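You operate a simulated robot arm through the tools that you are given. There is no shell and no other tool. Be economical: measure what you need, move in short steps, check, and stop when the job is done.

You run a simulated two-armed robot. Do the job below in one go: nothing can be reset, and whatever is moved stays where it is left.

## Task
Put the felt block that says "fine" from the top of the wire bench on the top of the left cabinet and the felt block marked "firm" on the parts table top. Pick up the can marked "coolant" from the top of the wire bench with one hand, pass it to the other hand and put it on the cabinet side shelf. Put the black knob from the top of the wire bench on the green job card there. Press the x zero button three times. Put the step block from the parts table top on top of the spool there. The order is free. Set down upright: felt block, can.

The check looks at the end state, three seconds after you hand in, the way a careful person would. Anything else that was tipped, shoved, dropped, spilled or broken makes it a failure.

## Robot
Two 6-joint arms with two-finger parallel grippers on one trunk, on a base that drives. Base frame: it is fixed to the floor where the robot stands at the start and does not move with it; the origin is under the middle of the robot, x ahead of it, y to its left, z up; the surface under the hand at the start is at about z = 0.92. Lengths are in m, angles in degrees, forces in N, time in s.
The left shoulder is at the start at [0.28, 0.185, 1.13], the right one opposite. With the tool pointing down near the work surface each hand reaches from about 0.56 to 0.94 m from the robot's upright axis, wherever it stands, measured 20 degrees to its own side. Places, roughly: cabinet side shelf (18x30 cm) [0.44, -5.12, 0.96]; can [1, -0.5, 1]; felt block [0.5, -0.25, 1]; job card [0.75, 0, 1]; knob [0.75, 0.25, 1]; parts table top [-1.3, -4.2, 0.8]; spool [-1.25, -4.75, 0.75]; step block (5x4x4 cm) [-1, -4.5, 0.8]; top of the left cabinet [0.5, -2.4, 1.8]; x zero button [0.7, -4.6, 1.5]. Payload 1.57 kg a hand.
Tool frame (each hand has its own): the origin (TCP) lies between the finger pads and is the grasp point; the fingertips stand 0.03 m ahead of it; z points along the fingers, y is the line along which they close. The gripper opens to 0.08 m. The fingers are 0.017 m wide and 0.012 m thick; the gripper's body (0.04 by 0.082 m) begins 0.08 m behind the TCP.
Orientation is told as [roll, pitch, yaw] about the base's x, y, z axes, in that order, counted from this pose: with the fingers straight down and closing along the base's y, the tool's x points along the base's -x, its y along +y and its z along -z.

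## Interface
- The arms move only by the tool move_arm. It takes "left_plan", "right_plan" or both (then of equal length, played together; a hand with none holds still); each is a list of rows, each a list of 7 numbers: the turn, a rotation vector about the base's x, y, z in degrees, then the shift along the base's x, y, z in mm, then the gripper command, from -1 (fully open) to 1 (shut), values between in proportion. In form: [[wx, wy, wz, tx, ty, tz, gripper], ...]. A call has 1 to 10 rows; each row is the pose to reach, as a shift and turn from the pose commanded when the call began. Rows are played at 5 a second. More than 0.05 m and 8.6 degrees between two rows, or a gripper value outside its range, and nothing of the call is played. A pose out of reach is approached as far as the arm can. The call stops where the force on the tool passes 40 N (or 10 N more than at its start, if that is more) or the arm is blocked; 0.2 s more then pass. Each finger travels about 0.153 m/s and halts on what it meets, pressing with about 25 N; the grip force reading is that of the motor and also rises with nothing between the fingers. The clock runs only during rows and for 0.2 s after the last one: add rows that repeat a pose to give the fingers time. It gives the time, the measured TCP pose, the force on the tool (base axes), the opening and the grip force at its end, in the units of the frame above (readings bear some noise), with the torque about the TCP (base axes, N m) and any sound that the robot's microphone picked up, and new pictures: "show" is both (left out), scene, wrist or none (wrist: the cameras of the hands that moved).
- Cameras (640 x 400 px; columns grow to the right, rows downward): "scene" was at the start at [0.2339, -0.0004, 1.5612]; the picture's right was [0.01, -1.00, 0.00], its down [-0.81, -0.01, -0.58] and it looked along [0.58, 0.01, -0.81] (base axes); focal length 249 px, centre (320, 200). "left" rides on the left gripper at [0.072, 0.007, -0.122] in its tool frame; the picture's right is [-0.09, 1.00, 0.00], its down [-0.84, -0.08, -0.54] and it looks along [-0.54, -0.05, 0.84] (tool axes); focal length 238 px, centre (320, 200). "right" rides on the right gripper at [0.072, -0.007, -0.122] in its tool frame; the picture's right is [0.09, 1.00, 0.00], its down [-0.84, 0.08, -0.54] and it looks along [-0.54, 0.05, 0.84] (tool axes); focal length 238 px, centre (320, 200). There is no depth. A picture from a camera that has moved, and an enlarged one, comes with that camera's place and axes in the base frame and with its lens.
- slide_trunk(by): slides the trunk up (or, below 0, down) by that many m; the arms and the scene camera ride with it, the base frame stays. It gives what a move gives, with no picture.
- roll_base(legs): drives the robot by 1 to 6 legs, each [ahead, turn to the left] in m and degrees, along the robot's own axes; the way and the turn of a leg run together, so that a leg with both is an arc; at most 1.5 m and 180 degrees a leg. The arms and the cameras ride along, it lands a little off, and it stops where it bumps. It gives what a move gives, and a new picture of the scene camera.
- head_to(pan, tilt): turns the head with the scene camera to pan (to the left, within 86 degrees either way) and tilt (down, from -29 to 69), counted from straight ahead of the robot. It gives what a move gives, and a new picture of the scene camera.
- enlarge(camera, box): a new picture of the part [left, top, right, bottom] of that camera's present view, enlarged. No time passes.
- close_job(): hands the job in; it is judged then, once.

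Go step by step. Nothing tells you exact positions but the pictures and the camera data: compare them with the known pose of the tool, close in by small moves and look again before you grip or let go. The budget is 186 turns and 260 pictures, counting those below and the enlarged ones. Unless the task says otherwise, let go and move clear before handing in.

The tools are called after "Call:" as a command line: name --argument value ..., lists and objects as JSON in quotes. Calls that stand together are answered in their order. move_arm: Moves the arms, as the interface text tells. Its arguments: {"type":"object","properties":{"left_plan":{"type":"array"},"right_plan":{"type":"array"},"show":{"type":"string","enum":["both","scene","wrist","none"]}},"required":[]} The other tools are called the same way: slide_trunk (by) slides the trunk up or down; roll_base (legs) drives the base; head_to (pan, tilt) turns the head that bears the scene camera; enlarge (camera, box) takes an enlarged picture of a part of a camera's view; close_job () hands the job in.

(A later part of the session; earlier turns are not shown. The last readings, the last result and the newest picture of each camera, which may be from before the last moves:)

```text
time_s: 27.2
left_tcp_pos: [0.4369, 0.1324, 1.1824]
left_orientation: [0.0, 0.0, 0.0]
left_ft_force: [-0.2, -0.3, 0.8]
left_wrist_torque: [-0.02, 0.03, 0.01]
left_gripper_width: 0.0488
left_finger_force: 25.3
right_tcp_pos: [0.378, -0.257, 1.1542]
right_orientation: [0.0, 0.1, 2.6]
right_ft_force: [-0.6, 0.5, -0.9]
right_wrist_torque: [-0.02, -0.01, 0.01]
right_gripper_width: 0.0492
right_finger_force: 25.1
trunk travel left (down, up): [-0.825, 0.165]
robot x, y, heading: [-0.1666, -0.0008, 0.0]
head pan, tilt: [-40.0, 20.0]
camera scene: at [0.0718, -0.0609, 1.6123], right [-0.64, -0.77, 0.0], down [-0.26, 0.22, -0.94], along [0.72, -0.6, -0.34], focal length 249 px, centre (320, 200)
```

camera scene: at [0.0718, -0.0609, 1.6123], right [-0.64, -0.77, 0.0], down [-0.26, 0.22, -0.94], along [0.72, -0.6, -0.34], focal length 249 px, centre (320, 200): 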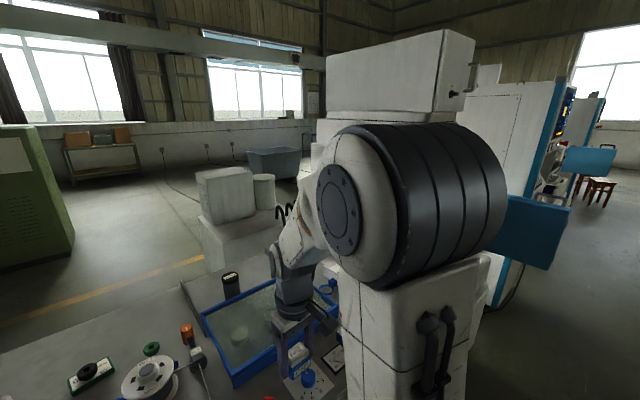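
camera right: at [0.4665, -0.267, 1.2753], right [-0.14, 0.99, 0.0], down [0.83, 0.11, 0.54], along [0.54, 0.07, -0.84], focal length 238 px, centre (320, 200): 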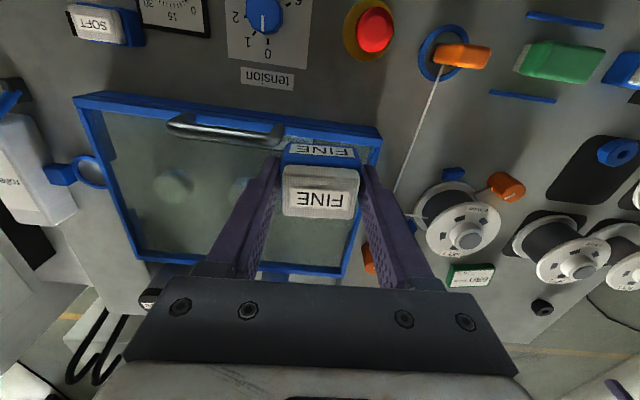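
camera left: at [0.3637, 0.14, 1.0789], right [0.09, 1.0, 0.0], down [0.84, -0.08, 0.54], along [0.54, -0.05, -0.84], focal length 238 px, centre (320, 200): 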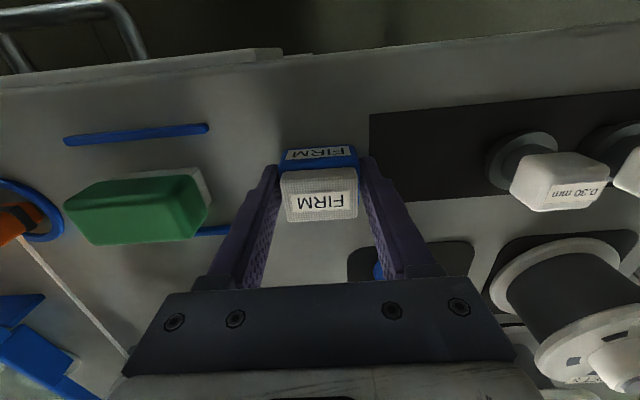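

I see the tall cabinets beyond the machine, and the cabinet top is too high for a downward tool. I'll set FINE at FIRM's old free spot near the bench edge and regrasp it with the hand nearly horizontal, so first the hands move over.

Call:
head_to --pan 0 --tilt 69

Call:
move_arm --left_plan '[[0, 0, 0, 0, 45, 0, 1], [0, 0, 0, 0, 90, 0, 1], [0, 0, 0, 0, 135, 0, 1], [0, 0, 0, 0, 180, 0, 1], [0, 0, 0, 0, 220, 0, 1], [0, 0, 0, 0, 250, 0, 1], [0, 0, 0, 0, 250, 0, 1], [0, 0, 0, 0, 250, 0, 1], [0, 0, 0, 0, 250, 0, 1]]' --right_plan '[[0, 0, 0, 10, 45, 0, 1], [0, 0, 0, 20, 90, 0, 1], [0, 0, 0, 32, 135, 0, 1], [0, 0, 0, 32, 180, 0, 1], [0, 0, 0, 32, 225, 0, 1], [0, 0, 0, 32, 270, 0, 1], [0, 0, 0, 32, 315, 0, 1], [0, 0, 0, 32, 360, 0, 1], [0, 0, -2.5, 32, 389, 0, 1]]' --show "both"

```text
time_s: 28.4
left_tcp_pos: [0.4357, 0.1327, 1.1817]
left_orientation: [0.1, 0.0, 0.1]
left_ft_force: [0.2, -0.1, -0.1]
left_wrist_torque: [0.01, -0.01, 0.0]
left_gripper_width: 0.0491
left_finger_force: 24.9
right_tcp_pos: [0.3765, -0.2575, 1.1537]
right_orientation: [0.1, 0.1, 2.6]
right_ft_force: [-0.4, 0.7, -0.4]
right_wrist_torque: [0.02, 0.03, -0.03]
right_gripper_width: 0.0493
right_finger_force: 24.9
trunk travel left (down, up): [-0.825, 0.165]
robot x, y, heading: [-0.1606, -0.0022, 0.2]
head pan, tilt: [0.0, 68.8]
camera scene: at [0.0564, -0.001, 1.5448], right [0.0, -1.0, 0.0], down [-0.93, 0.0, -0.36], along [0.36, 0.0, -0.93], focal length 249 px, centre (320, 200)
```

scene: 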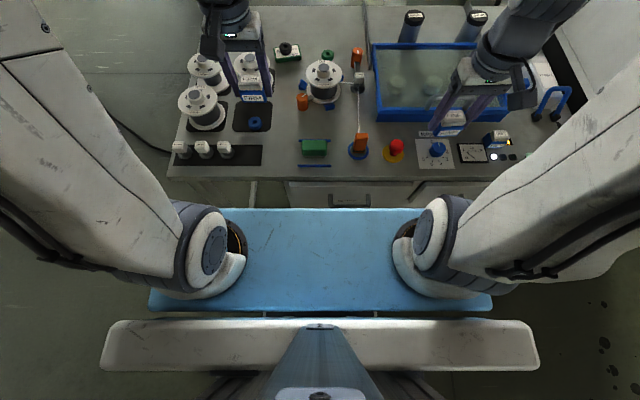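

```text
time_s: 30.4
left_tcp_pos: [0.4355, 0.383, 1.1827]
left_orientation: [-0.1, -0.1, -0.1]
left_ft_force: [0.1, 0.4, -1.2]
left_wrist_torque: [0.01, 0.0, 0.04]
left_gripper_width: 0.0491
left_finger_force: 24.7
right_tcp_pos: [0.4082, 0.1343, 1.1529]
right_orientation: [0.0, 0.1, 0.1]
right_ft_force: [0.7, 0.2, -0.2]
right_wrist_torque: [0.0, 0.0, 0.04]
right_gripper_width: 0.0493
right_finger_force: 25.0
trunk travel left (down, up): [-0.825, 0.165]
robot x, y, heading: [-0.159, -0.0015, 0.2]
head pan, tilt: [0.0, 68.8]
camera scene: at [0.0564, -0.0008, 1.5447], right [0.0, -1.0, 0.0], down [-0.93, 0.0, -0.36], along [0.36, 0.0, -0.93], focal length 249 px, centre (320, 200)
camera right: at [0.3369, 0.1269, 1.2753], right [-0.09, 1.0, 0.0], down [0.84, 0.08, 0.54], along [0.54, 0.05, -0.84], focal length 238 px, centre (320, 200)
camera left: at [0.3625, 0.389, 1.3045], right [0.09, 1.0, 0.0], down [0.84, -0.08, 0.54], along [0.54, -0.05, -0.84], focal length 238 px, centre (320, 200)
```

scene: 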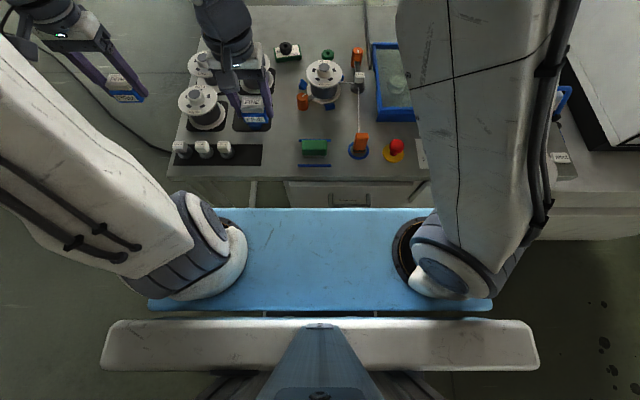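
right: 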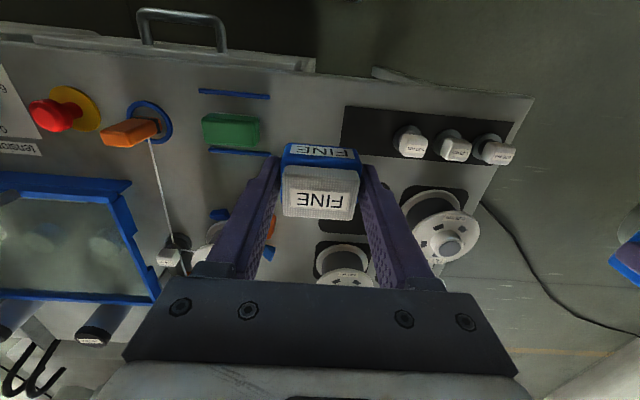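
left: 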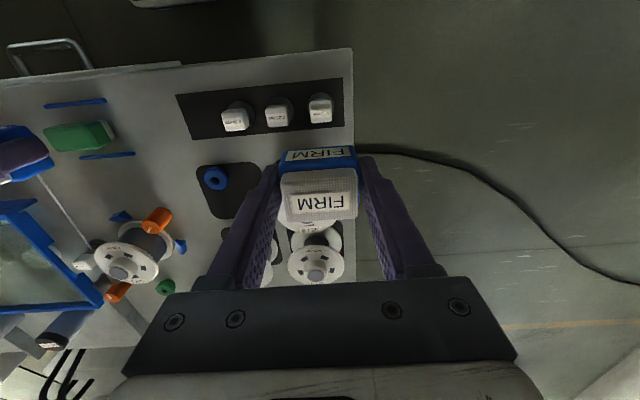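

The drop spot at (0.41, 0.134) looks clear. Lower FINE there.

Call:
move_arm --right_plan '[[0, 0, 0, 2, 0, -45, 1], [0, 0, 0, 2, 0, -90, 1], [0, 0, 0, 2, 0, -135, 1], [0, 0, 0, 2, 0, -180, 1], [0, 0, 0, 2, 0, -191, 1], [0, 0, 0, 2, 0, -195, 1]]' --show "wrist"

```text
time_s: 31.8
left_tcp_pos: [0.4355, 0.3816, 1.1822]
left_orientation: [0.0, 0.0, 0.2]
left_ft_force: [-0.6, -0.4, -0.2]
left_wrist_torque: [-0.01, 0.01, -0.03]
left_gripper_width: 0.049
left_finger_force: 25.1
right_tcp_pos: [0.412, 0.1324, 0.9576]
right_orientation: [0.0, 0.0, -0.1]
right_ft_force: [-0.1, 0.2, -0.3]
right_wrist_torque: [0.0, 0.02, -0.01]
right_gripper_width: 0.0492
right_finger_force: 24.9
trunk travel left (down, up): [-0.825, 0.165]
robot x, y, heading: [-0.1634, 0.0017, 0.1]
head pan, tilt: [0.0, 68.8]
camera right: at [0.3408, 0.1258, 1.0795], right [-0.09, 1.0, 0.0], down [0.84, 0.08, 0.54], along [0.54, 0.05, -0.84], focal length 238 px, centre (320, 200)
```

right: 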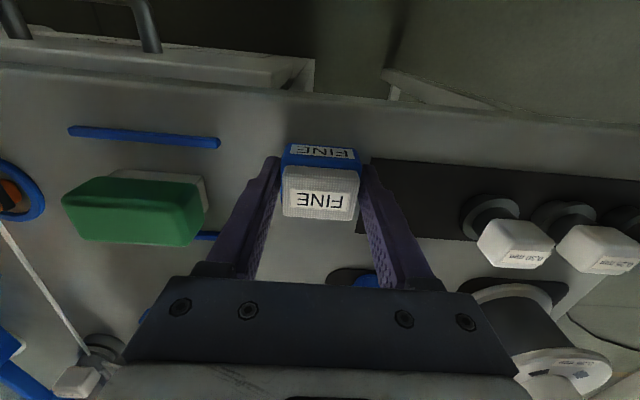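

Call:
move_arm --right_plan '[[0, 0, 0, 0, 0, -2, 1], [0, 0, 0, 0, 0, -3, 1]]' --show "none"

```text
time_s: 32.4
left_tcp_pos: [0.4352, 0.3819, 1.1838]
left_orientation: [0.0, 0.1, -0.1]
left_ft_force: [-0.1, 0.1, -0.9]
left_wrist_torque: [-0.01, -0.01, 0.02]
left_gripper_width: 0.0492
left_finger_force: 25.0
right_tcp_pos: [0.4121, 0.1328, 0.957]
right_orientation: [0.1, -0.2, 0.1]
right_ft_force: [0.5, -6.1, 27.4]
right_wrist_torque: [-0.27, 0.07, 0.01]
right_gripper_width: 0.0493
right_finger_force: 25.2
trunk travel left (down, up): [-0.825, 0.165]
robot x, y, heading: [-0.1593, -0.0011, -0.0]
head pan, tilt: [0.0, 68.8]
```

Contact. Release and rise.

Call:
move_arm --right_plan '[[0, 0, 0, 0, 0, 3, 1], [0, 0, 0, 0, 0, 3, -0.45], [0, 0, 0, 0, 0, 3, -0.45], [0, 0, 0, 0, 0, 45, -0.45], [0, 0, 0, 0, 0, 95, -0.45]]' --show "wrist"

```text
time_s: 33.6
left_tcp_pos: [0.4339, 0.3826, 1.1823]
left_orientation: [-0.1, 0.0, 0.2]
left_ft_force: [0.1, -0.2, -0.2]
left_wrist_torque: [-0.03, 0.05, -0.01]
left_gripper_width: 0.0491
left_finger_force: 24.5
right_tcp_pos: [0.4103, 0.1316, 1.0537]
right_orientation: [0.0, 0.0, 0.2]
right_ft_force: [-0.7, -0.6, 0.5]
right_wrist_torque: [0.01, -0.03, -0.03]
right_gripper_width: 0.0579
right_finger_force: 0.0
trunk travel left (down, up): [-0.825, 0.165]
robot x, y, heading: [-0.1606, -0.003, 0.5]
head pan, tilt: [0.0, 68.8]
camera right: at [0.3399, 0.1253, 1.1751], right [-0.09, 1.0, 0.0], down [0.84, 0.08, 0.54], along [0.54, 0.05, -0.84], focal length 238 px, centre (320, 200)
```

right: 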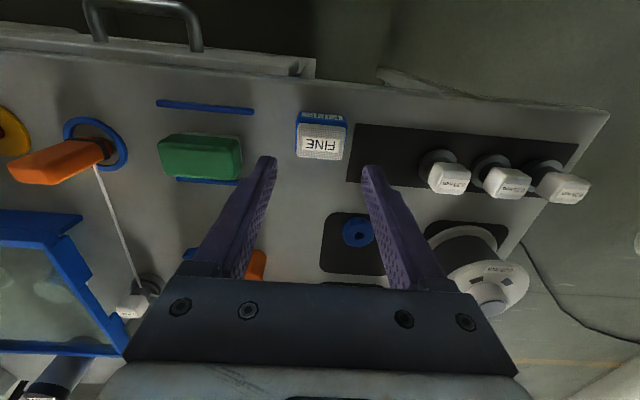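

Now pitch the right hand to about 75° forward, above and in front of the block, and back the base 0.1 m for room.

Call:
move_arm --right_plan '[[0, -8.4, 0, 0, 0, 20, -0.45], [0, -16.8, 0, 0, 0, 40, -0.45], [0, -25, 0, 0, 0, 50, -0.45], [0, -33.4, 0, 0, 0, 50, -0.45], [0, -41.8, 0, 0, 0, 50, -0.45], [0, -50, 0, 0, 0, 50, -0.45], [0, -58.4, 0, 0, 0, 50, -0.45], [0, -66.8, 0, 0, 0, 50, -0.45], [0, -75, 0, 0, 0, 50, -0.45]]' --show "none"

Call:
roll_base --legs '[[-0.12, 0]]'

Call:
move_arm --right_plan '[[0, 0, 0, 0, 0, -30, -0.45]]' --show "both"

```text
time_s: 35.6
left_tcp_pos: [0.4352, 0.3823, 1.1833]
left_orientation: [0.0, 0.0, -0.1]
left_ft_force: [-0.3, -0.6, -0.2]
left_wrist_torque: [0.02, -0.03, -0.04]
left_gripper_width: 0.0488
left_finger_force: 25.5
right_tcp_pos: [0.4237, 0.1234, 1.1088]
right_orientation: [4.5, -75.1, -6.6]
right_ft_force: [-0.8, -0.4, 0.7]
right_wrist_torque: [0.01, 0.02, 0.01]
right_gripper_width: 0.0579
right_finger_force: 0.1
trunk travel left (down, up): [-0.825, 0.165]
robot x, y, heading: [-0.161, -0.0018, 0.0]
head pan, tilt: [0.0, 68.8]
```

```text
time_s: 36.8
left_tcp_pos: [0.3106, 0.3816, 1.1815]
left_orientation: [0.0, 0.0, 0.0]
left_ft_force: [-0.7, -0.7, -1.0]
left_wrist_torque: [0.0, 0.0, 0.01]
left_gripper_width: 0.049
left_finger_force: 25.2
right_tcp_pos: [0.3005, 0.1246, 1.1098]
right_orientation: [4.1, -75.3, -6.1]
right_ft_force: [-0.3, 0.0, 0.6]
right_wrist_torque: [0.0, 0.01, 0.03]
right_gripper_width: 0.0581
right_finger_force: 0.1
trunk travel left (down, up): [-0.825, 0.165]
robot x, y, heading: [-0.2864, 0.0032, -0.1]
head pan, tilt: [0.0, 68.8]
camera scene: at [-0.0675, -0.001, 1.5447], right [0.0, -1.0, 0.0], down [-0.93, 0.0, -0.36], along [0.36, 0.0, -0.93], focal length 249 px, centre (320, 200)
```

scene: 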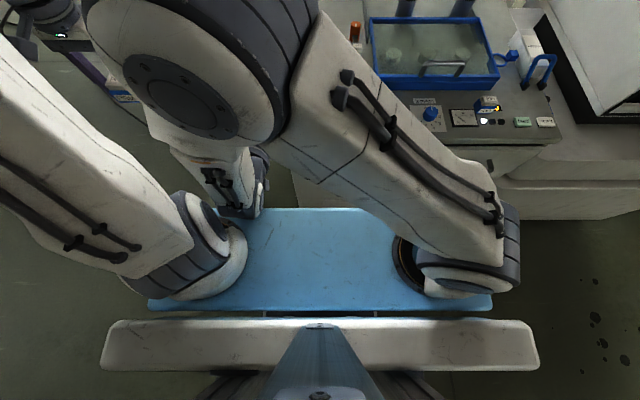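

```text
time_s: 37.2
left_tcp_pos: [0.3105, 0.3814, 1.1824]
left_orientation: [0.0, -0.1, 0.0]
left_ft_force: [0.2, 0.3, 0.0]
left_wrist_torque: [0.01, 0.0, 0.01]
left_gripper_width: 0.0489
left_finger_force: 24.9
right_tcp_pos: [0.3067, 0.1334, 1.1074]
right_orientation: [11.3, -75.4, -13.6]
right_ft_force: [-0.6, 0.1, -0.3]
right_wrist_torque: [0.0, 0.01, 0.0]
right_gripper_width: 0.0578
right_finger_force: 0.1
right hand out of reach, approached as far as the arm can: row 1
trunk travel left (down, up): [-0.825, 0.165]
robot x, y, heading: [-0.2866, 0.0004, 0.1]
head pan, tilt: [0.0, 68.8]
camera scene: at [-0.068, -0.001, 1.5448], right [0.0, -1.0, 0.0], down [-0.93, 0.0, -0.36], along [0.36, 0.0, -0.93], focal length 249 px, centre (320, 200)
camera right: at [0.1711, 0.1347, 1.0693], right [0.02, 1.0, -0.04], down [-0.32, 0.05, 0.95], along [0.95, -0.01, 0.32], focal length 238 px, centre (320, 200)
```

scene: 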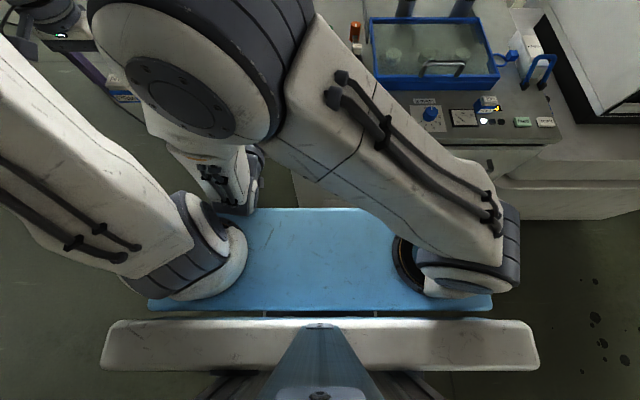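
right: 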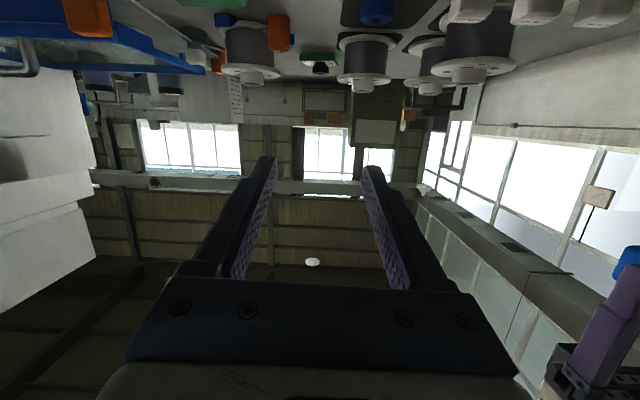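

The camera looks up in this pose, so I'll rely on the pose readings: block is at (0.412, 0.133). Straighten the hand and bring it down just in front of the block.

Call:
move_arm --right_plan '[[-1.5, 0, 1.4, 15, 0, 0, -0.45], [-2.9, 0, 2.7, 28, 0, -10, -0.45], [-2.9, 0, 2.7, 33, 0, -40, -0.45], [-2.9, 0, 2.7, 33, 0, -70, -0.45], [-2.9, 0, 2.7, 33, 0, -100, -0.45]]' --show "both"

```text
time_s: 38.4
left_tcp_pos: [0.3102, 0.3815, 1.1818]
left_orientation: [0.0, -0.1, -0.1]
left_ft_force: [0.1, 0.0, -0.7]
left_wrist_torque: [0.0, 0.0, -0.03]
left_gripper_width: 0.0494
left_finger_force: 25.3
right_tcp_pos: [0.345, 0.1619, 1.0008]
right_orientation: [-9.6, -75.1, 9.5]
right_ft_force: [0.3, 0.4, 0.2]
right_wrist_torque: [-0.04, 0.01, -0.02]
right_gripper_width: 0.0581
right_finger_force: 0.0
right hand out of reach, approached as far as the arm can: row 3, 4, 5
trunk travel left (down, up): [-0.825, 0.165]
robot x, y, heading: [-0.2868, 0.0021, -0.1]
head pan, tilt: [0.0, 68.8]
camera scene: at [-0.0681, -0.001, 1.5448], right [0.0, -1.0, 0.0], down [-0.93, 0.0, -0.36], along [0.36, 0.0, -0.93], focal length 249 px, centre (320, 200)
camera right: at [0.2098, 0.1519, 0.9624], right [-0.03, 0.99, -0.13], down [-0.31, 0.12, 0.94], along [0.95, 0.07, 0.31], focal length 238 px, centre (320, 200)
```

scene: 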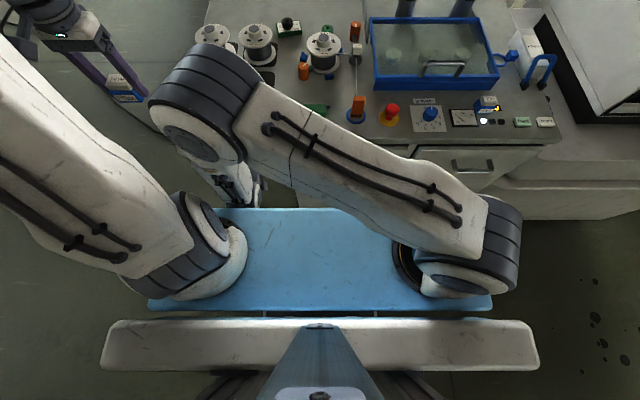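
right: 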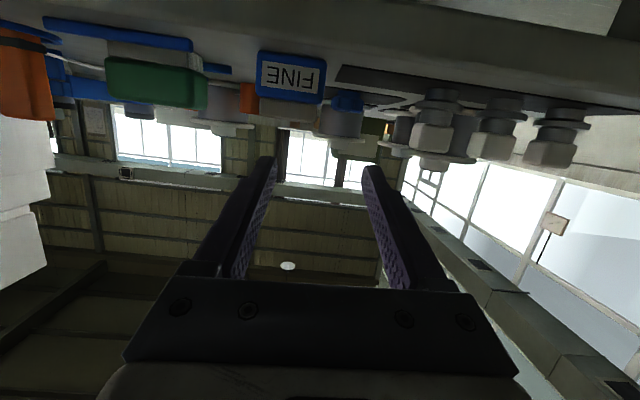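

The pose is cramped that close; back up another 0.12 m and approach from farther.

Call:
roll_base --legs '[[-0.12, 0]]'

Call:
move_arm --right_plan '[[0, 0, 0, 40, -12, 0, -0.45], [0, 0, 0, 80, -27, 0, -0.45], [0, 0, 0, 110, -27, 0, -0.45]]' --show "wrist"

```text
time_s: 39.6
left_tcp_pos: [0.1887, 0.3829, 1.181]
left_orientation: [0.0, 0.0, 0.0]
left_ft_force: [-0.5, 0.4, -0.5]
left_wrist_torque: [-0.02, 0.01, 0.0]
left_gripper_width: 0.049
left_finger_force: 24.7
right_tcp_pos: [0.2254, 0.1625, 1.001]
right_orientation: [-9.1, -74.8, 9.3]
right_ft_force: [0.5, -0.6, -0.3]
right_wrist_torque: [-0.01, 0.01, -0.01]
right_gripper_width: 0.0579
right_finger_force: 0.1
trunk travel left (down, up): [-0.825, 0.165]
robot x, y, heading: [-0.4075, -0.0014, -0.1]
head pan, tilt: [0.0, 68.8]
camera scene: at [-0.1881, -0.0008, 1.5447], right [0.0, -1.0, 0.0], down [-0.93, 0.0, -0.36], along [0.36, 0.0, -0.93], focal length 249 px, centre (320, 200)
```

scene: 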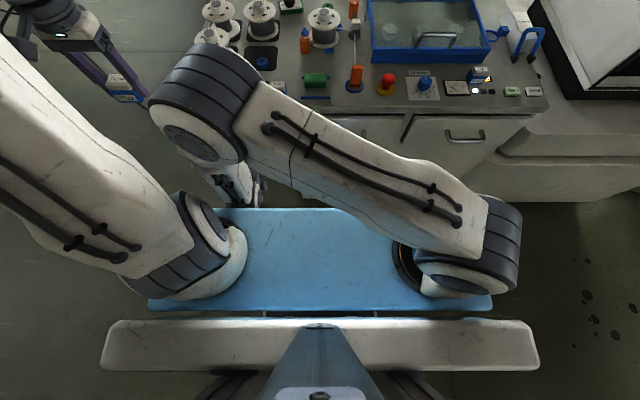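

```text
time_s: 40.5
left_tcp_pos: [0.1877, 0.3832, 1.1813]
left_orientation: [0.0, 0.1, 0.1]
left_ft_force: [-0.1, 0.3, -0.7]
left_wrist_torque: [0.0, -0.01, -0.01]
left_gripper_width: 0.049
left_finger_force: 24.8
right_tcp_pos: [0.3353, 0.1355, 0.9996]
right_orientation: [-9.5, -75.1, 9.4]
right_ft_force: [0.4, -0.3, -0.4]
right_wrist_torque: [0.01, 0.01, 0.03]
right_gripper_width: 0.0581
right_finger_force: 0.0
trunk travel left (down, up): [-0.825, 0.165]
robot x, y, heading: [-0.4036, -0.0023, 0.1]
head pan, tilt: [0.0, 68.8]
camera right: at [0.2, 0.1262, 0.9622], right [-0.03, 0.99, -0.13], down [-0.31, 0.11, 0.94], along [0.95, 0.07, 0.31], focal length 238 px, centre (320, 200)
```

right: 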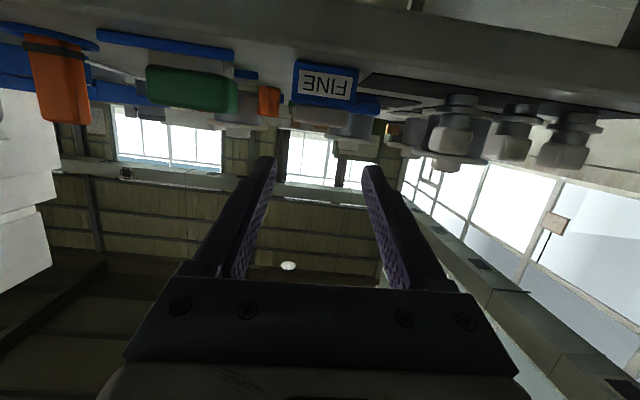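

Block verified at y≈0.133. Level the hand, lower to block mid-height, then advance.

Call:
move_arm --right_plan '[[2.4, 0, -0.3, 0, -2, -25, -0.4], [2.4, 0, -0.3, 0, -2, -57, -0.4], [2.4, 0, -0.3, 0, -2, -57, -0.4]]' --show "wrist"

```text
time_s: 41.2
left_tcp_pos: [0.1891, 0.3832, 1.1817]
left_orientation: [0.0, 0.0, 0.2]
left_ft_force: [0.1, -0.1, -0.5]
left_wrist_torque: [0.03, -0.02, -0.01]
left_gripper_width: 0.0488
left_finger_force: 25.1
right_tcp_pos: [0.338, 0.1364, 0.945]
right_orientation: [-1.1, -75.1, 0.8]
right_ft_force: [0.3, 0.6, 0.7]
right_wrist_torque: [0.01, 0.05, 0.01]
right_gripper_width: 0.0562
right_finger_force: 0.0
right hand out of reach, approached as far as the arm can: row 2, 3
trunk travel left (down, up): [-0.825, 0.165]
robot x, y, heading: [-0.4073, -0.0017, -0.5]
head pan, tilt: [0.0, 68.8]
camera right: at [0.2016, 0.1305, 0.9063], right [-0.02, 1.0, -0.09], down [-0.31, 0.08, 0.95], along [0.95, 0.05, 0.31], focal length 238 px, centre (320, 200)
```

right: 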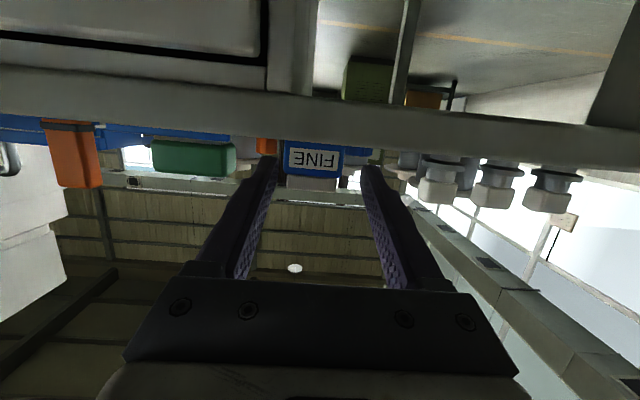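

Call:
move_arm --right_plan '[[0, 0, 0, 15, -4, 0, -0.4], [0, 0, 0, 35, -4, -2, -0.4], [0, 0, 0, 52, -4, -2, -0.4], [0, 0, 0, 64, -4, -2, -0.4], [0, 0, 0, 64, -4, -2, -0.4]]' --show "both"

```text
time_s: 42.5
left_tcp_pos: [0.1889, 0.3835, 1.1815]
left_orientation: [0.0, 0.0, 0.1]
left_ft_force: [-0.3, 0.4, -1.0]
left_wrist_torque: [-0.02, 0.0, 0.01]
left_gripper_width: 0.0492
left_finger_force: 24.9
right_tcp_pos: [0.4026, 0.1338, 0.9423]
right_orientation: [0.1, -75.2, 0.0]
right_ft_force: [0.0, -1.2, -0.2]
right_wrist_torque: [0.01, -0.01, 0.02]
right_gripper_width: 0.0558
right_finger_force: 0.0
trunk travel left (down, up): [-0.825, 0.165]
robot x, y, heading: [-0.4062, -0.0009, 0.1]
head pan, tilt: [0.0, 68.8]
camera scene: at [-0.1886, -0.0008, 1.5447], right [0.0, -1.0, 0.0], down [-0.93, 0.0, -0.36], along [0.36, 0.0, -0.93], focal length 249 px, centre (320, 200)
camera right: at [0.2664, 0.126, 0.9046], right [-0.03, 1.0, -0.09], down [-0.31, 0.08, 0.95], along [0.95, 0.05, 0.31], focal length 238 px, centre (320, 200)
```

scene: 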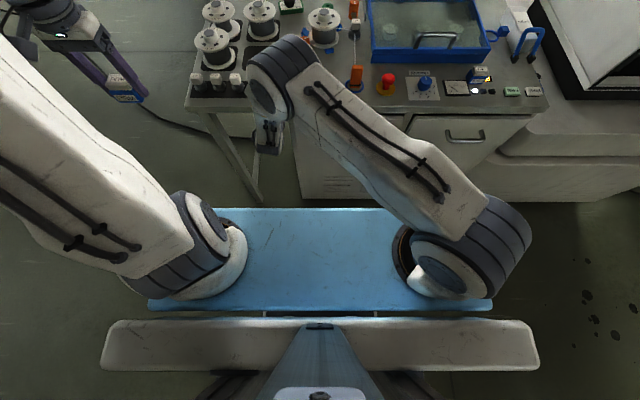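
right: 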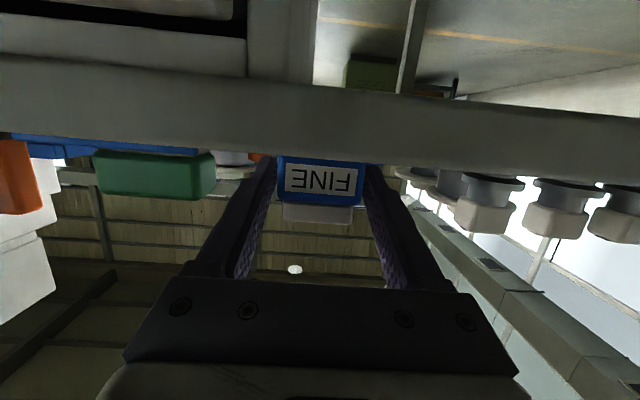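

The block is between the fingers. Close, then lift.

Call:
move_arm --right_plan '[[0, 0, 0, 0, 0, 0, 1], [0, 0, 0, 0, 0, 0, 1], [0, 0, 0, 0, 0, 0, 1], [0, 0, 0, 0, 0, 15, 1], [0, 0, 0, 0, 0, 50, 1], [0, 0, 0, 0, 0, 90, 1]]' --show "wrist"

```text
time_s: 43.9
left_tcp_pos: [0.1899, 0.383, 1.1826]
left_orientation: [0.0, 0.0, 0.1]
left_ft_force: [0.6, 0.3, -1.1]
left_wrist_torque: [-0.01, 0.0, -0.03]
left_gripper_width: 0.049
left_finger_force: 25.5
right_tcp_pos: [0.4012, 0.1342, 1.0325]
right_orientation: [-0.1, -75.3, 0.2]
right_ft_force: [0.0, -0.3, -1.2]
right_wrist_torque: [0.0, 0.0, 0.0]
right_gripper_width: 0.0494
right_finger_force: 25.3
trunk travel left (down, up): [-0.825, 0.165]
robot x, y, heading: [-0.406, 0.0005, 0.1]
head pan, tilt: [0.0, 68.8]
camera right: at [0.2655, 0.1274, 0.9944], right [-0.03, 1.0, -0.09], down [-0.31, 0.08, 0.95], along [0.95, 0.05, 0.31], focal length 238 px, centre (320, 200)
```

right: 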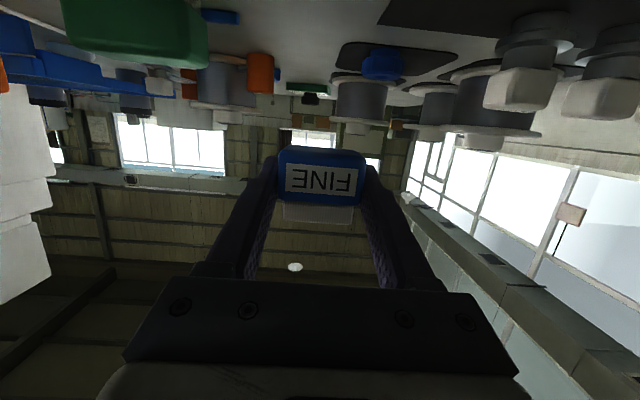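

FINE is held with the hand nearly horizontal. Now back off, turn right and drive toward the cabinets, head looking ahead.

Call:
head_to --pan 0 --tilt 25

Call:
roll_base --legs '[[-0.25, 0], [0, -90], [1.2, 0]]'

```text
time_s: 45.0
left_tcp_pos: [0.1886, 0.3831, 1.1826]
left_orientation: [0.0, 0.1, 0.2]
left_ft_force: [-0.1, -0.1, 0.1]
left_wrist_torque: [0.01, 0.01, 0.0]
left_gripper_width: 0.0491
left_finger_force: 24.3
right_tcp_pos: [0.4, 0.1353, 1.032]
right_orientation: [0.1, -75.2, 0.0]
right_ft_force: [0.1, 0.1, -0.4]
right_wrist_torque: [0.0, 0.04, -0.02]
right_gripper_width: 0.0494
right_finger_force: 25.0
trunk travel left (down, up): [-0.825, 0.165]
robot x, y, heading: [-0.4047, -0.0032, 0.2]
head pan, tilt: [0.0, 25.0]
camera scene: at [-0.1524, -0.0007, 1.6041], right [0.0, -1.0, 0.0], down [-0.42, 0.0, -0.91], along [0.91, 0.0, -0.42], focal length 249 px, centre (320, 200)
```

scene: 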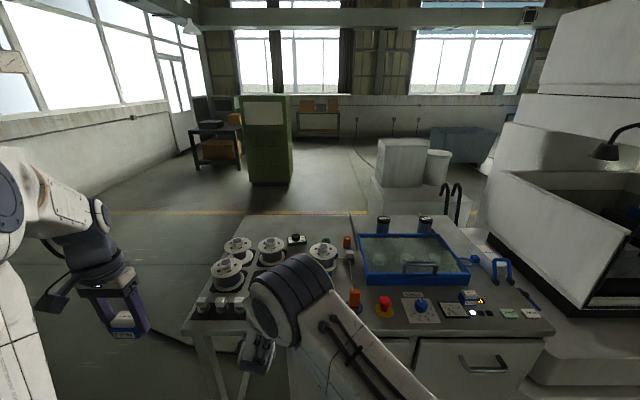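

```text
time_s: 56.3
left_tcp_pos: [-0.2839, -1.798, 1.1821]
left_orientation: [0.0, 0.0, -90.3]
left_ft_force: [-0.1, -0.6, -0.1]
left_wrist_torque: [-0.01, 0.0, 0.05]
left_gripper_width: 0.0494
left_finger_force: 25.2
right_tcp_pos: [-0.534, -2.0079, 1.0331]
right_orientation: [0.0, -75.3, -90.5]
right_ft_force: [0.2, 0.5, -1.0]
right_wrist_torque: [0.02, 0.0, 0.0]
right_gripper_width: 0.0493
right_finger_force: 24.8
trunk travel left (down, up): [-0.825, 0.165]
robot x, y, heading: [-0.6606, -1.2009, -90.1]
head pan, tilt: [0.0, 25.0]
camera scene: at [-0.6623, -1.4536, 1.6042], right [-1.0, 0.01, 0.0], down [0.0, 0.42, -0.91], along [-0.01, -0.91, -0.42], focal length 249 px, centre (320, 200)
```

scene: 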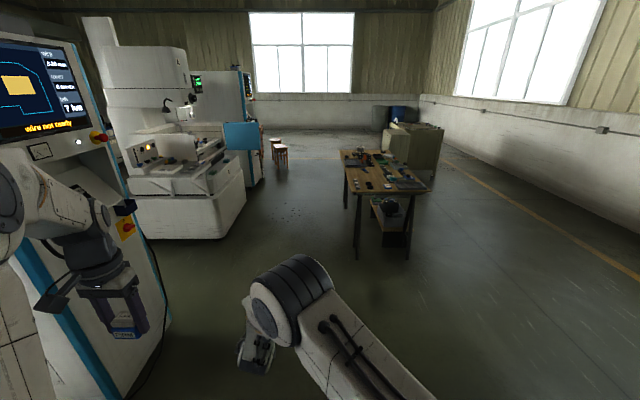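

I'm at (-0.66, -1.2) facing -y. Look left at the cabinet.

Call:
head_to --pan 60 --tilt 0

Call:
head_to --pan 25 --tilt 0

```text
time_s: 57.6
left_tcp_pos: [-0.2829, -1.798, 1.1803]
left_orientation: [0.0, 0.1, -90.3]
left_ft_force: [0.9, -0.2, -0.1]
left_wrist_torque: [0.04, -0.01, -0.02]
left_gripper_width: 0.0492
left_finger_force: 24.9
right_tcp_pos: [-0.5334, -2.0077, 1.032]
right_orientation: [0.2, -75.3, -90.4]
right_ft_force: [1.0, 0.7, -0.4]
right_wrist_torque: [-0.01, 0.01, 0.0]
right_gripper_width: 0.0494
right_finger_force: 25.4
trunk travel left (down, up): [-0.825, 0.165]
robot x, y, heading: [-0.6592, -1.2015, -90.3]
head pan, tilt: [60.0, 0.0]
camera scene: at [-0.5841, -1.4071, 1.6445], right [-0.51, -0.86, 0.0], down [0.0, 0.0, -1.0], along [0.86, -0.51, 0.0], focal length 249 px, centre (320, 200)
```

scene: 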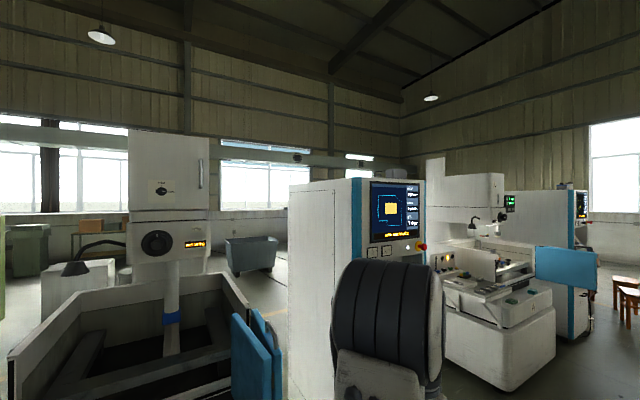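

```text
time_s: 58.6
left_tcp_pos: [-0.2832, -1.798, 1.1822]
left_orientation: [0.0, 0.0, -90.4]
left_ft_force: [-0.4, 0.4, -0.1]
left_wrist_torque: [-0.02, 0.01, 0.03]
left_gripper_width: 0.049
left_finger_force: 24.6
right_tcp_pos: [-0.5339, -2.0078, 1.0327]
right_orientation: [0.2, -75.2, -90.4]
right_ft_force: [-0.1, 0.4, -1.3]
right_wrist_torque: [-0.01, -0.01, 0.0]
right_gripper_width: 0.0494
right_finger_force: 25.0
trunk travel left (down, up): [-0.825, 0.165]
robot x, y, heading: [-0.6625, -1.1999, -90.1]
head pan, tilt: [25.0, 0.0]
camera scene: at [-0.6241, -1.4433, 1.6446], right [-0.91, -0.42, 0.0], down [0.0, 0.0, -1.0], along [0.42, -0.91, 0.0], focal length 249 px, centre (320, 200)
```

scene: 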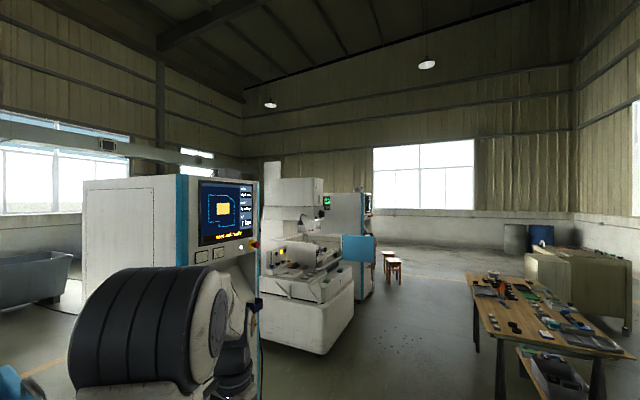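

The left cabinet stands at about x 0.33–0.35 front, y -2.1 to -2.6, top around 1.75–1.8. I'll raise the trunk and lift the right hand high here in free space, tucking the left.

Call:
slide_trunk --by 0.16

Call:
move_arm --left_plan '[[0, 0, 0, -40, 20, 0, 1], [0, 0, 0, -80, 40, 0, 1], [0, 0, 0, -120, 60, 0, 1], [0, 0, 0, -160, 80, 0, 1], [0, 0, 0, -185, 95, 0, 1], [0, 0, 0, -185, 95, 0, 1], [0, 0, 0, -185, 95, 0, 1], [0, 0, 0, -185, 95, 0, 1], [0, 0, 0, -185, 95, 0, 1], [0, 0, 0, -185, 95, 0, 1]]' --right_plan '[[0, 0, 0, -30, 0, 30, 1], [0, 0, 0, -60, 0, 60, 1], [0, 0, 0, -90, 0, 90, 1], [0, 0, 0, -120, 0, 120, 1], [0, 0, 0, -150, 0, 150, 1], [0, 0, 0, -180, 0, 180, 1], [0, 0, 0, -200, 0, 220, 1], [0, 0, 0, -200, 10, 265, 1], [0, 0, 0, -200, 20, 310, 1], [0, 0, 0, -200, 30, 355, 1]]' --show "none"

Call:
move_arm --right_plan '[[0, 0, 0, 0, 10, 45, 1], [0, 0, 0, 0, 20, 90, 1], [0, 0, 0, 0, 30, 135, 1], [0, 0, 0, 0, 40, 180, 1], [0, 0, 0, 0, 50, 225, 1], [0, 0, 0, 0, 60, 270, 1], [0, 0, 0, 0, 70, 315, 1]]' --show "both"

```text
time_s: 60.4
left_tcp_pos: [-0.2831, -1.7989, 1.3408]
left_orientation: [-0.1, 0.0, -90.2]
left_ft_force: [-0.1, -0.4, 0.4]
left_wrist_torque: [0.02, 0.04, 0.0]
left_gripper_width: 0.0491
left_finger_force: 25.0
right_tcp_pos: [-0.5344, -2.0077, 1.1927]
right_orientation: [0.1, -75.2, -90.4]
right_ft_force: [-0.1, -0.8, -0.9]
right_wrist_torque: [-0.04, 0.01, 0.01]
right_gripper_width: 0.0495
right_finger_force: 24.9
trunk travel left (down, up): [-0.985, 0.005]
robot x, y, heading: [-0.6638, -1.1999, -90.2]
head pan, tilt: [25.0, 0.0]
```

```text
time_s: 62.6
left_tcp_pos: [-0.4661, -1.7026, 1.3419]
left_orientation: [0.0, 0.0, -90.3]
left_ft_force: [0.1, 0.3, -0.2]
left_wrist_torque: [0.0, 0.05, -0.01]
left_gripper_width: 0.0491
left_finger_force: 25.7
right_tcp_pos: [-0.7344, -1.9776, 1.5488]
right_orientation: [0.2, -75.2, -90.3]
right_ft_force: [0.4, 0.0, -0.6]
right_wrist_torque: [0.04, -0.01, -0.01]
right_gripper_width: 0.0492
right_finger_force: 24.9
trunk travel left (down, up): [-0.985, 0.005]
robot x, y, heading: [-0.6614, -1.2019, -90.3]
head pan, tilt: [25.0, 0.0]
```

```text
time_s: 64.2
left_tcp_pos: [-0.466, -1.7031, 1.3433]
left_orientation: [0.0, 0.0, -90.2]
left_ft_force: [-0.5, -0.2, 0.5]
left_wrist_torque: [-0.02, 0.0, -0.01]
left_gripper_width: 0.0489
left_finger_force: 24.8
right_tcp_pos: [-0.7338, -1.9072, 1.862]
right_orientation: [-0.2, -75.1, -90.1]
right_ft_force: [-0.3, -0.7, -0.9]
right_wrist_torque: [-0.01, -0.05, -0.01]
right_gripper_width: 0.0493
right_finger_force: 24.5
trunk travel left (down, up): [-0.985, 0.005]
robot x, y, heading: [-0.6631, -1.2014, -90.2]
head pan, tilt: [25.0, 0.0]
camera scene: at [-0.6242, -1.4434, 1.8045], right [-0.91, -0.42, 0.0], down [0.0, 0.0, -1.0], along [0.42, -0.91, 0.0], focal length 249 px, centre (320, 200)
camera right: at [-0.7389, -1.7701, 1.8238], right [1.0, 0.02, -0.09], down [0.08, 0.31, 0.95], along [0.05, -0.95, 0.3], focal length 238 px, centre (320, 200)
```

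scene: 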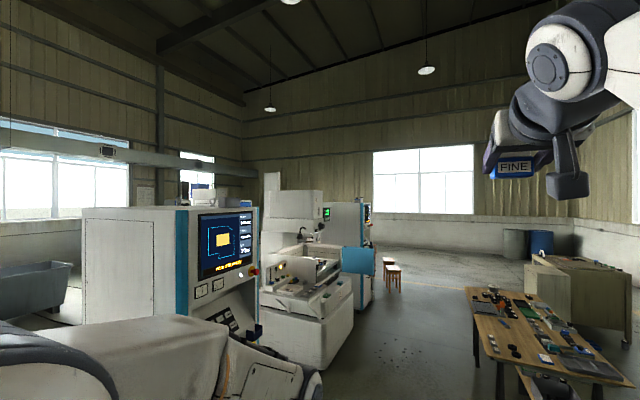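
right: 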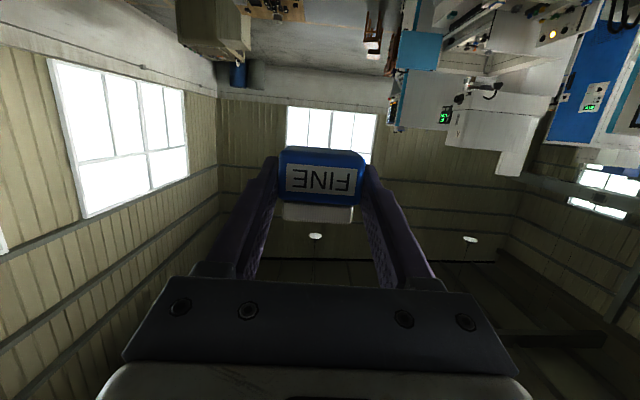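

Right hand is at z 1.86 with reach. Drive ahead 1.1 m and turn to face the cabinet.

Call:
roll_base --legs '[[1.1, 0], [0, 90]]'

Call:
head_to --pan 0 --tilt 10

```text
time_s: 73.7
left_tcp_pos: [-0.1765, -2.1075, 1.3429]
left_orientation: [0.0, 0.0, -1.6]
left_ft_force: [0.1, 0.2, -0.5]
left_wrist_torque: [0.02, 0.02, -0.01]
left_gripper_width: 0.0491
left_finger_force: 24.6
right_tcp_pos: [0.0212, -2.3812, 1.863]
right_orientation: [0.1, -75.2, -1.7]
right_ft_force: [0.4, 0.2, 0.0]
right_wrist_torque: [0.01, 0.03, 0.03]
right_gripper_width: 0.0496
right_finger_force: 24.5
trunk travel left (down, up): [-0.985, 0.005]
robot x, y, heading: [-0.6855, -2.2928, -1.8]
head pan, tilt: [25.0, 0.0]
camera scene: at [-0.4392, -2.2635, 1.8046], right [0.4, -0.92, 0.0], down [0.0, 0.0, -1.0], along [0.92, 0.4, 0.0], focal length 249 px, centre (320, 200)
```

scene: 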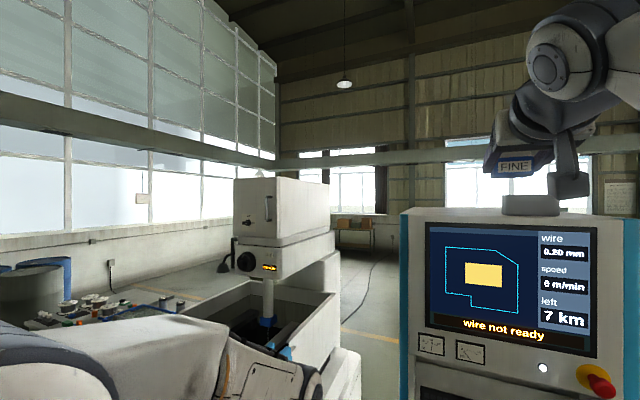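

```text
time_s: 74.6
left_tcp_pos: [-0.176, -2.1082, 1.3431]
left_orientation: [0.0, 0.0, -1.6]
left_ft_force: [-0.2, -0.2, -1.6]
left_wrist_torque: [-0.02, -0.02, 0.0]
left_gripper_width: 0.049
left_finger_force: 25.1
right_tcp_pos: [0.0211, -2.3818, 1.8611]
right_orientation: [0.1, -75.2, -1.7]
right_ft_force: [0.3, 0.0, -0.1]
right_wrist_torque: [-0.02, 0.0, 0.02]
right_gripper_width: 0.0491
right_finger_force: 24.7
trunk travel left (down, up): [-0.985, 0.005]
robot x, y, heading: [-0.6799, -2.2942, -1.8]
head pan, tilt: [0.0, 10.0]
camera scene: at [-0.4289, -2.3018, 1.7886], right [-0.03, -1.0, 0.0], down [-0.17, 0.0, -0.98], along [0.98, -0.03, -0.17], focal length 249 px, centre (320, 200)
```

scene: 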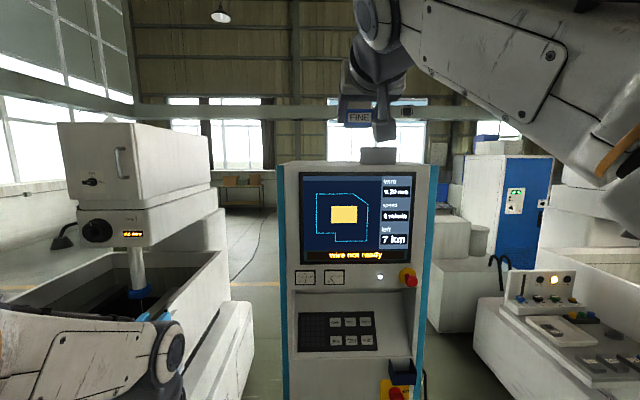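

Cabinet front is at x≈0.395, y -2.18 to -2.73, top z≈1.77, with a grey box on its right part. I'll place FINE on the left part near (0.46, -2.31). Drive forward.

Call:
roll_base --legs '[[0, 1.8], [0.3, 0]]'

Call:
enlarge --camera "scene" --box '[220, 60, 520, 248]'

```text
time_s: 77.0
left_tcp_pos: [0.1165, -2.0912, 1.3427]
left_orientation: [0.0, 0.1, 0.1]
left_ft_force: [0.4, -0.4, -0.5]
left_wrist_torque: [0.0, 0.02, 0.02]
left_gripper_width: 0.049
left_finger_force: 25.1
right_tcp_pos: [0.3234, -2.3608, 1.8621]
right_orientation: [0.1, -75.2, 0.1]
right_ft_force: [0.3, 0.6, -0.7]
right_wrist_torque: [0.02, 0.02, 0.03]
right_gripper_width: 0.0494
right_finger_force: 25.1
trunk travel left (down, up): [-0.985, 0.005]
robot x, y, heading: [-0.3842, -2.2951, 0.2]
head pan, tilt: [0.0, 10.0]
camera scene: at [-0.1299, -2.2935, 1.7885], right [0.0, -1.0, 0.0], down [-0.17, 0.0, -0.98], along [0.98, 0.0, -0.17], focal length 249 px, centre (320, 200)
```

scene: 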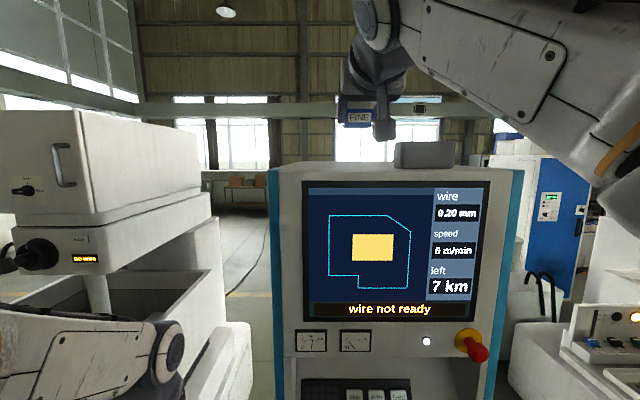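

```text
2.13 times, centred on (370, 154) of scene
camera zoom: at [-0.1299, -2.2935, 1.7885], right [0.0, -1.0, 0.0], down [-0.17, 0.0, -0.98], along [0.98, 0.0, -0.17], focal length 530 px, centre (214, 298)
```

zoom: 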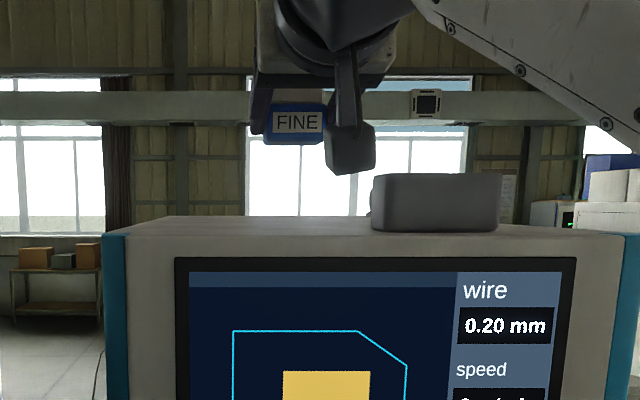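

Cabinet top ≈1.765, box at y -2.445 to -2.57 near the front. Move forward a bit more and bring the hand over the left portion.

Call:
roll_base --legs '[[0.1, 0]]'

Call:
move_arm --right_plan '[[0, 0, 0, 5, 45, 0, 1], [0, 0, 0, 20, 55, -20, 1], [0, 0, 0, 20, 55, -45, 1]]' --show "scene"

Call:
enlarge --camera "scene" --box '[220, 60, 520, 248]'

```text
time_s: 78.1
left_tcp_pos: [0.2195, -2.0929, 1.3431]
left_orientation: [-0.1, -0.1, 0.1]
left_ft_force: [0.0, 0.0, -1.0]
left_wrist_torque: [0.01, 0.01, 0.0]
left_gripper_width: 0.049
left_finger_force: 25.4
right_tcp_pos: [0.4265, -2.361, 1.8608]
right_orientation: [-0.1, -75.1, 0.1]
right_ft_force: [-0.5, 0.1, -1.0]
right_wrist_torque: [0.01, 0.01, -0.02]
right_gripper_width: 0.0493
right_finger_force: 25.2
trunk travel left (down, up): [-0.985, 0.005]
robot x, y, heading: [-0.2814, -2.2922, 0.2]
head pan, tilt: [0.0, 10.0]
camera scene: at [-0.0271, -2.2936, 1.7884], right [0.0, -1.0, 0.0], down [-0.17, 0.0, -0.98], along [0.98, 0.0, -0.17], focal length 249 px, centre (320, 200)
```

scene: 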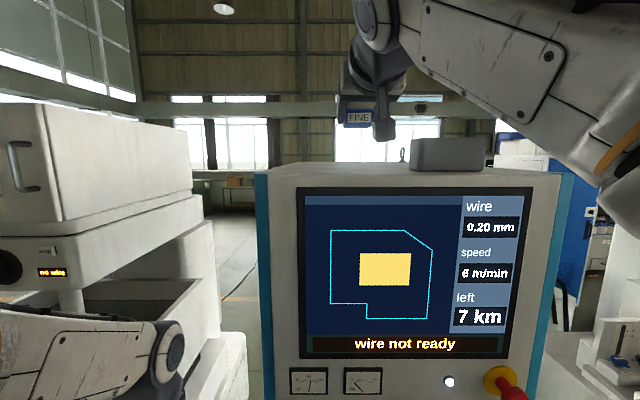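

```text
time_s: 78.9
left_tcp_pos: [0.2197, -2.0931, 1.3431]
left_orientation: [0.0, 0.0, 0.1]
left_ft_force: [0.0, -1.3, -0.8]
left_wrist_torque: [0.0, -0.01, -0.03]
left_gripper_width: 0.0491
left_finger_force: 24.8
right_tcp_pos: [0.4434, -2.3046, 1.8171]
right_orientation: [0.0, -75.3, -0.1]
right_ft_force: [-0.7, 0.4, 0.1]
right_wrist_torque: [0.01, 0.01, -0.01]
right_gripper_width: 0.0492
right_finger_force: 25.2
trunk travel left (down, up): [-0.985, 0.005]
robot x, y, heading: [-0.282, -2.2935, 0.1]
head pan, tilt: [0.0, 10.0]
camera scene: at [-0.0276, -2.294, 1.7886], right [0.0, -1.0, 0.0], down [-0.17, 0.0, -0.98], along [0.98, 0.0, -0.17], focal length 249 px, centre (320, 200)
```

scene: 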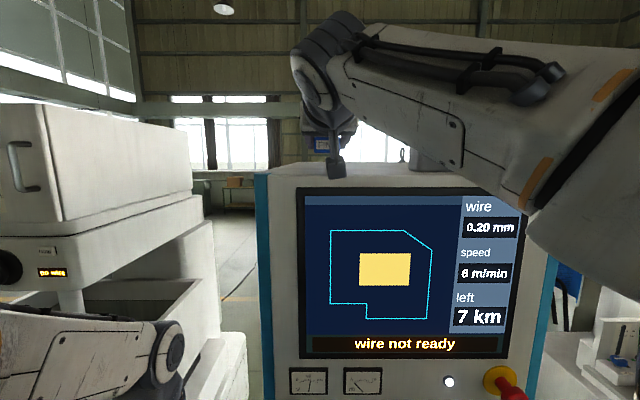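

```text
2.13 times, centred on (370, 154) of scene
camera zoom: at [-0.0276, -2.294, 1.7886], right [0.0, -1.0, 0.0], down [-0.17, 0.0, -0.98], along [0.98, 0.0, -0.17], focal length 530 px, centre (214, 298)
```

zoom: 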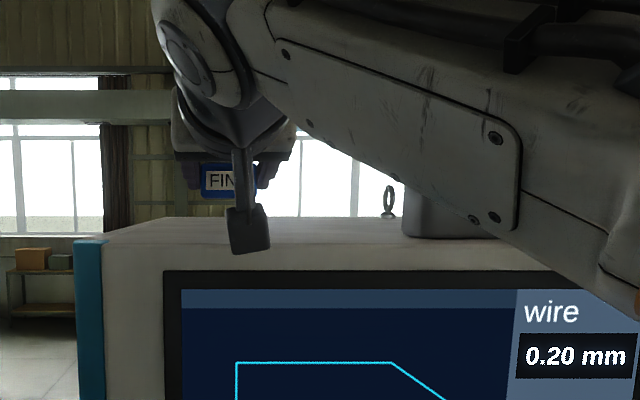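

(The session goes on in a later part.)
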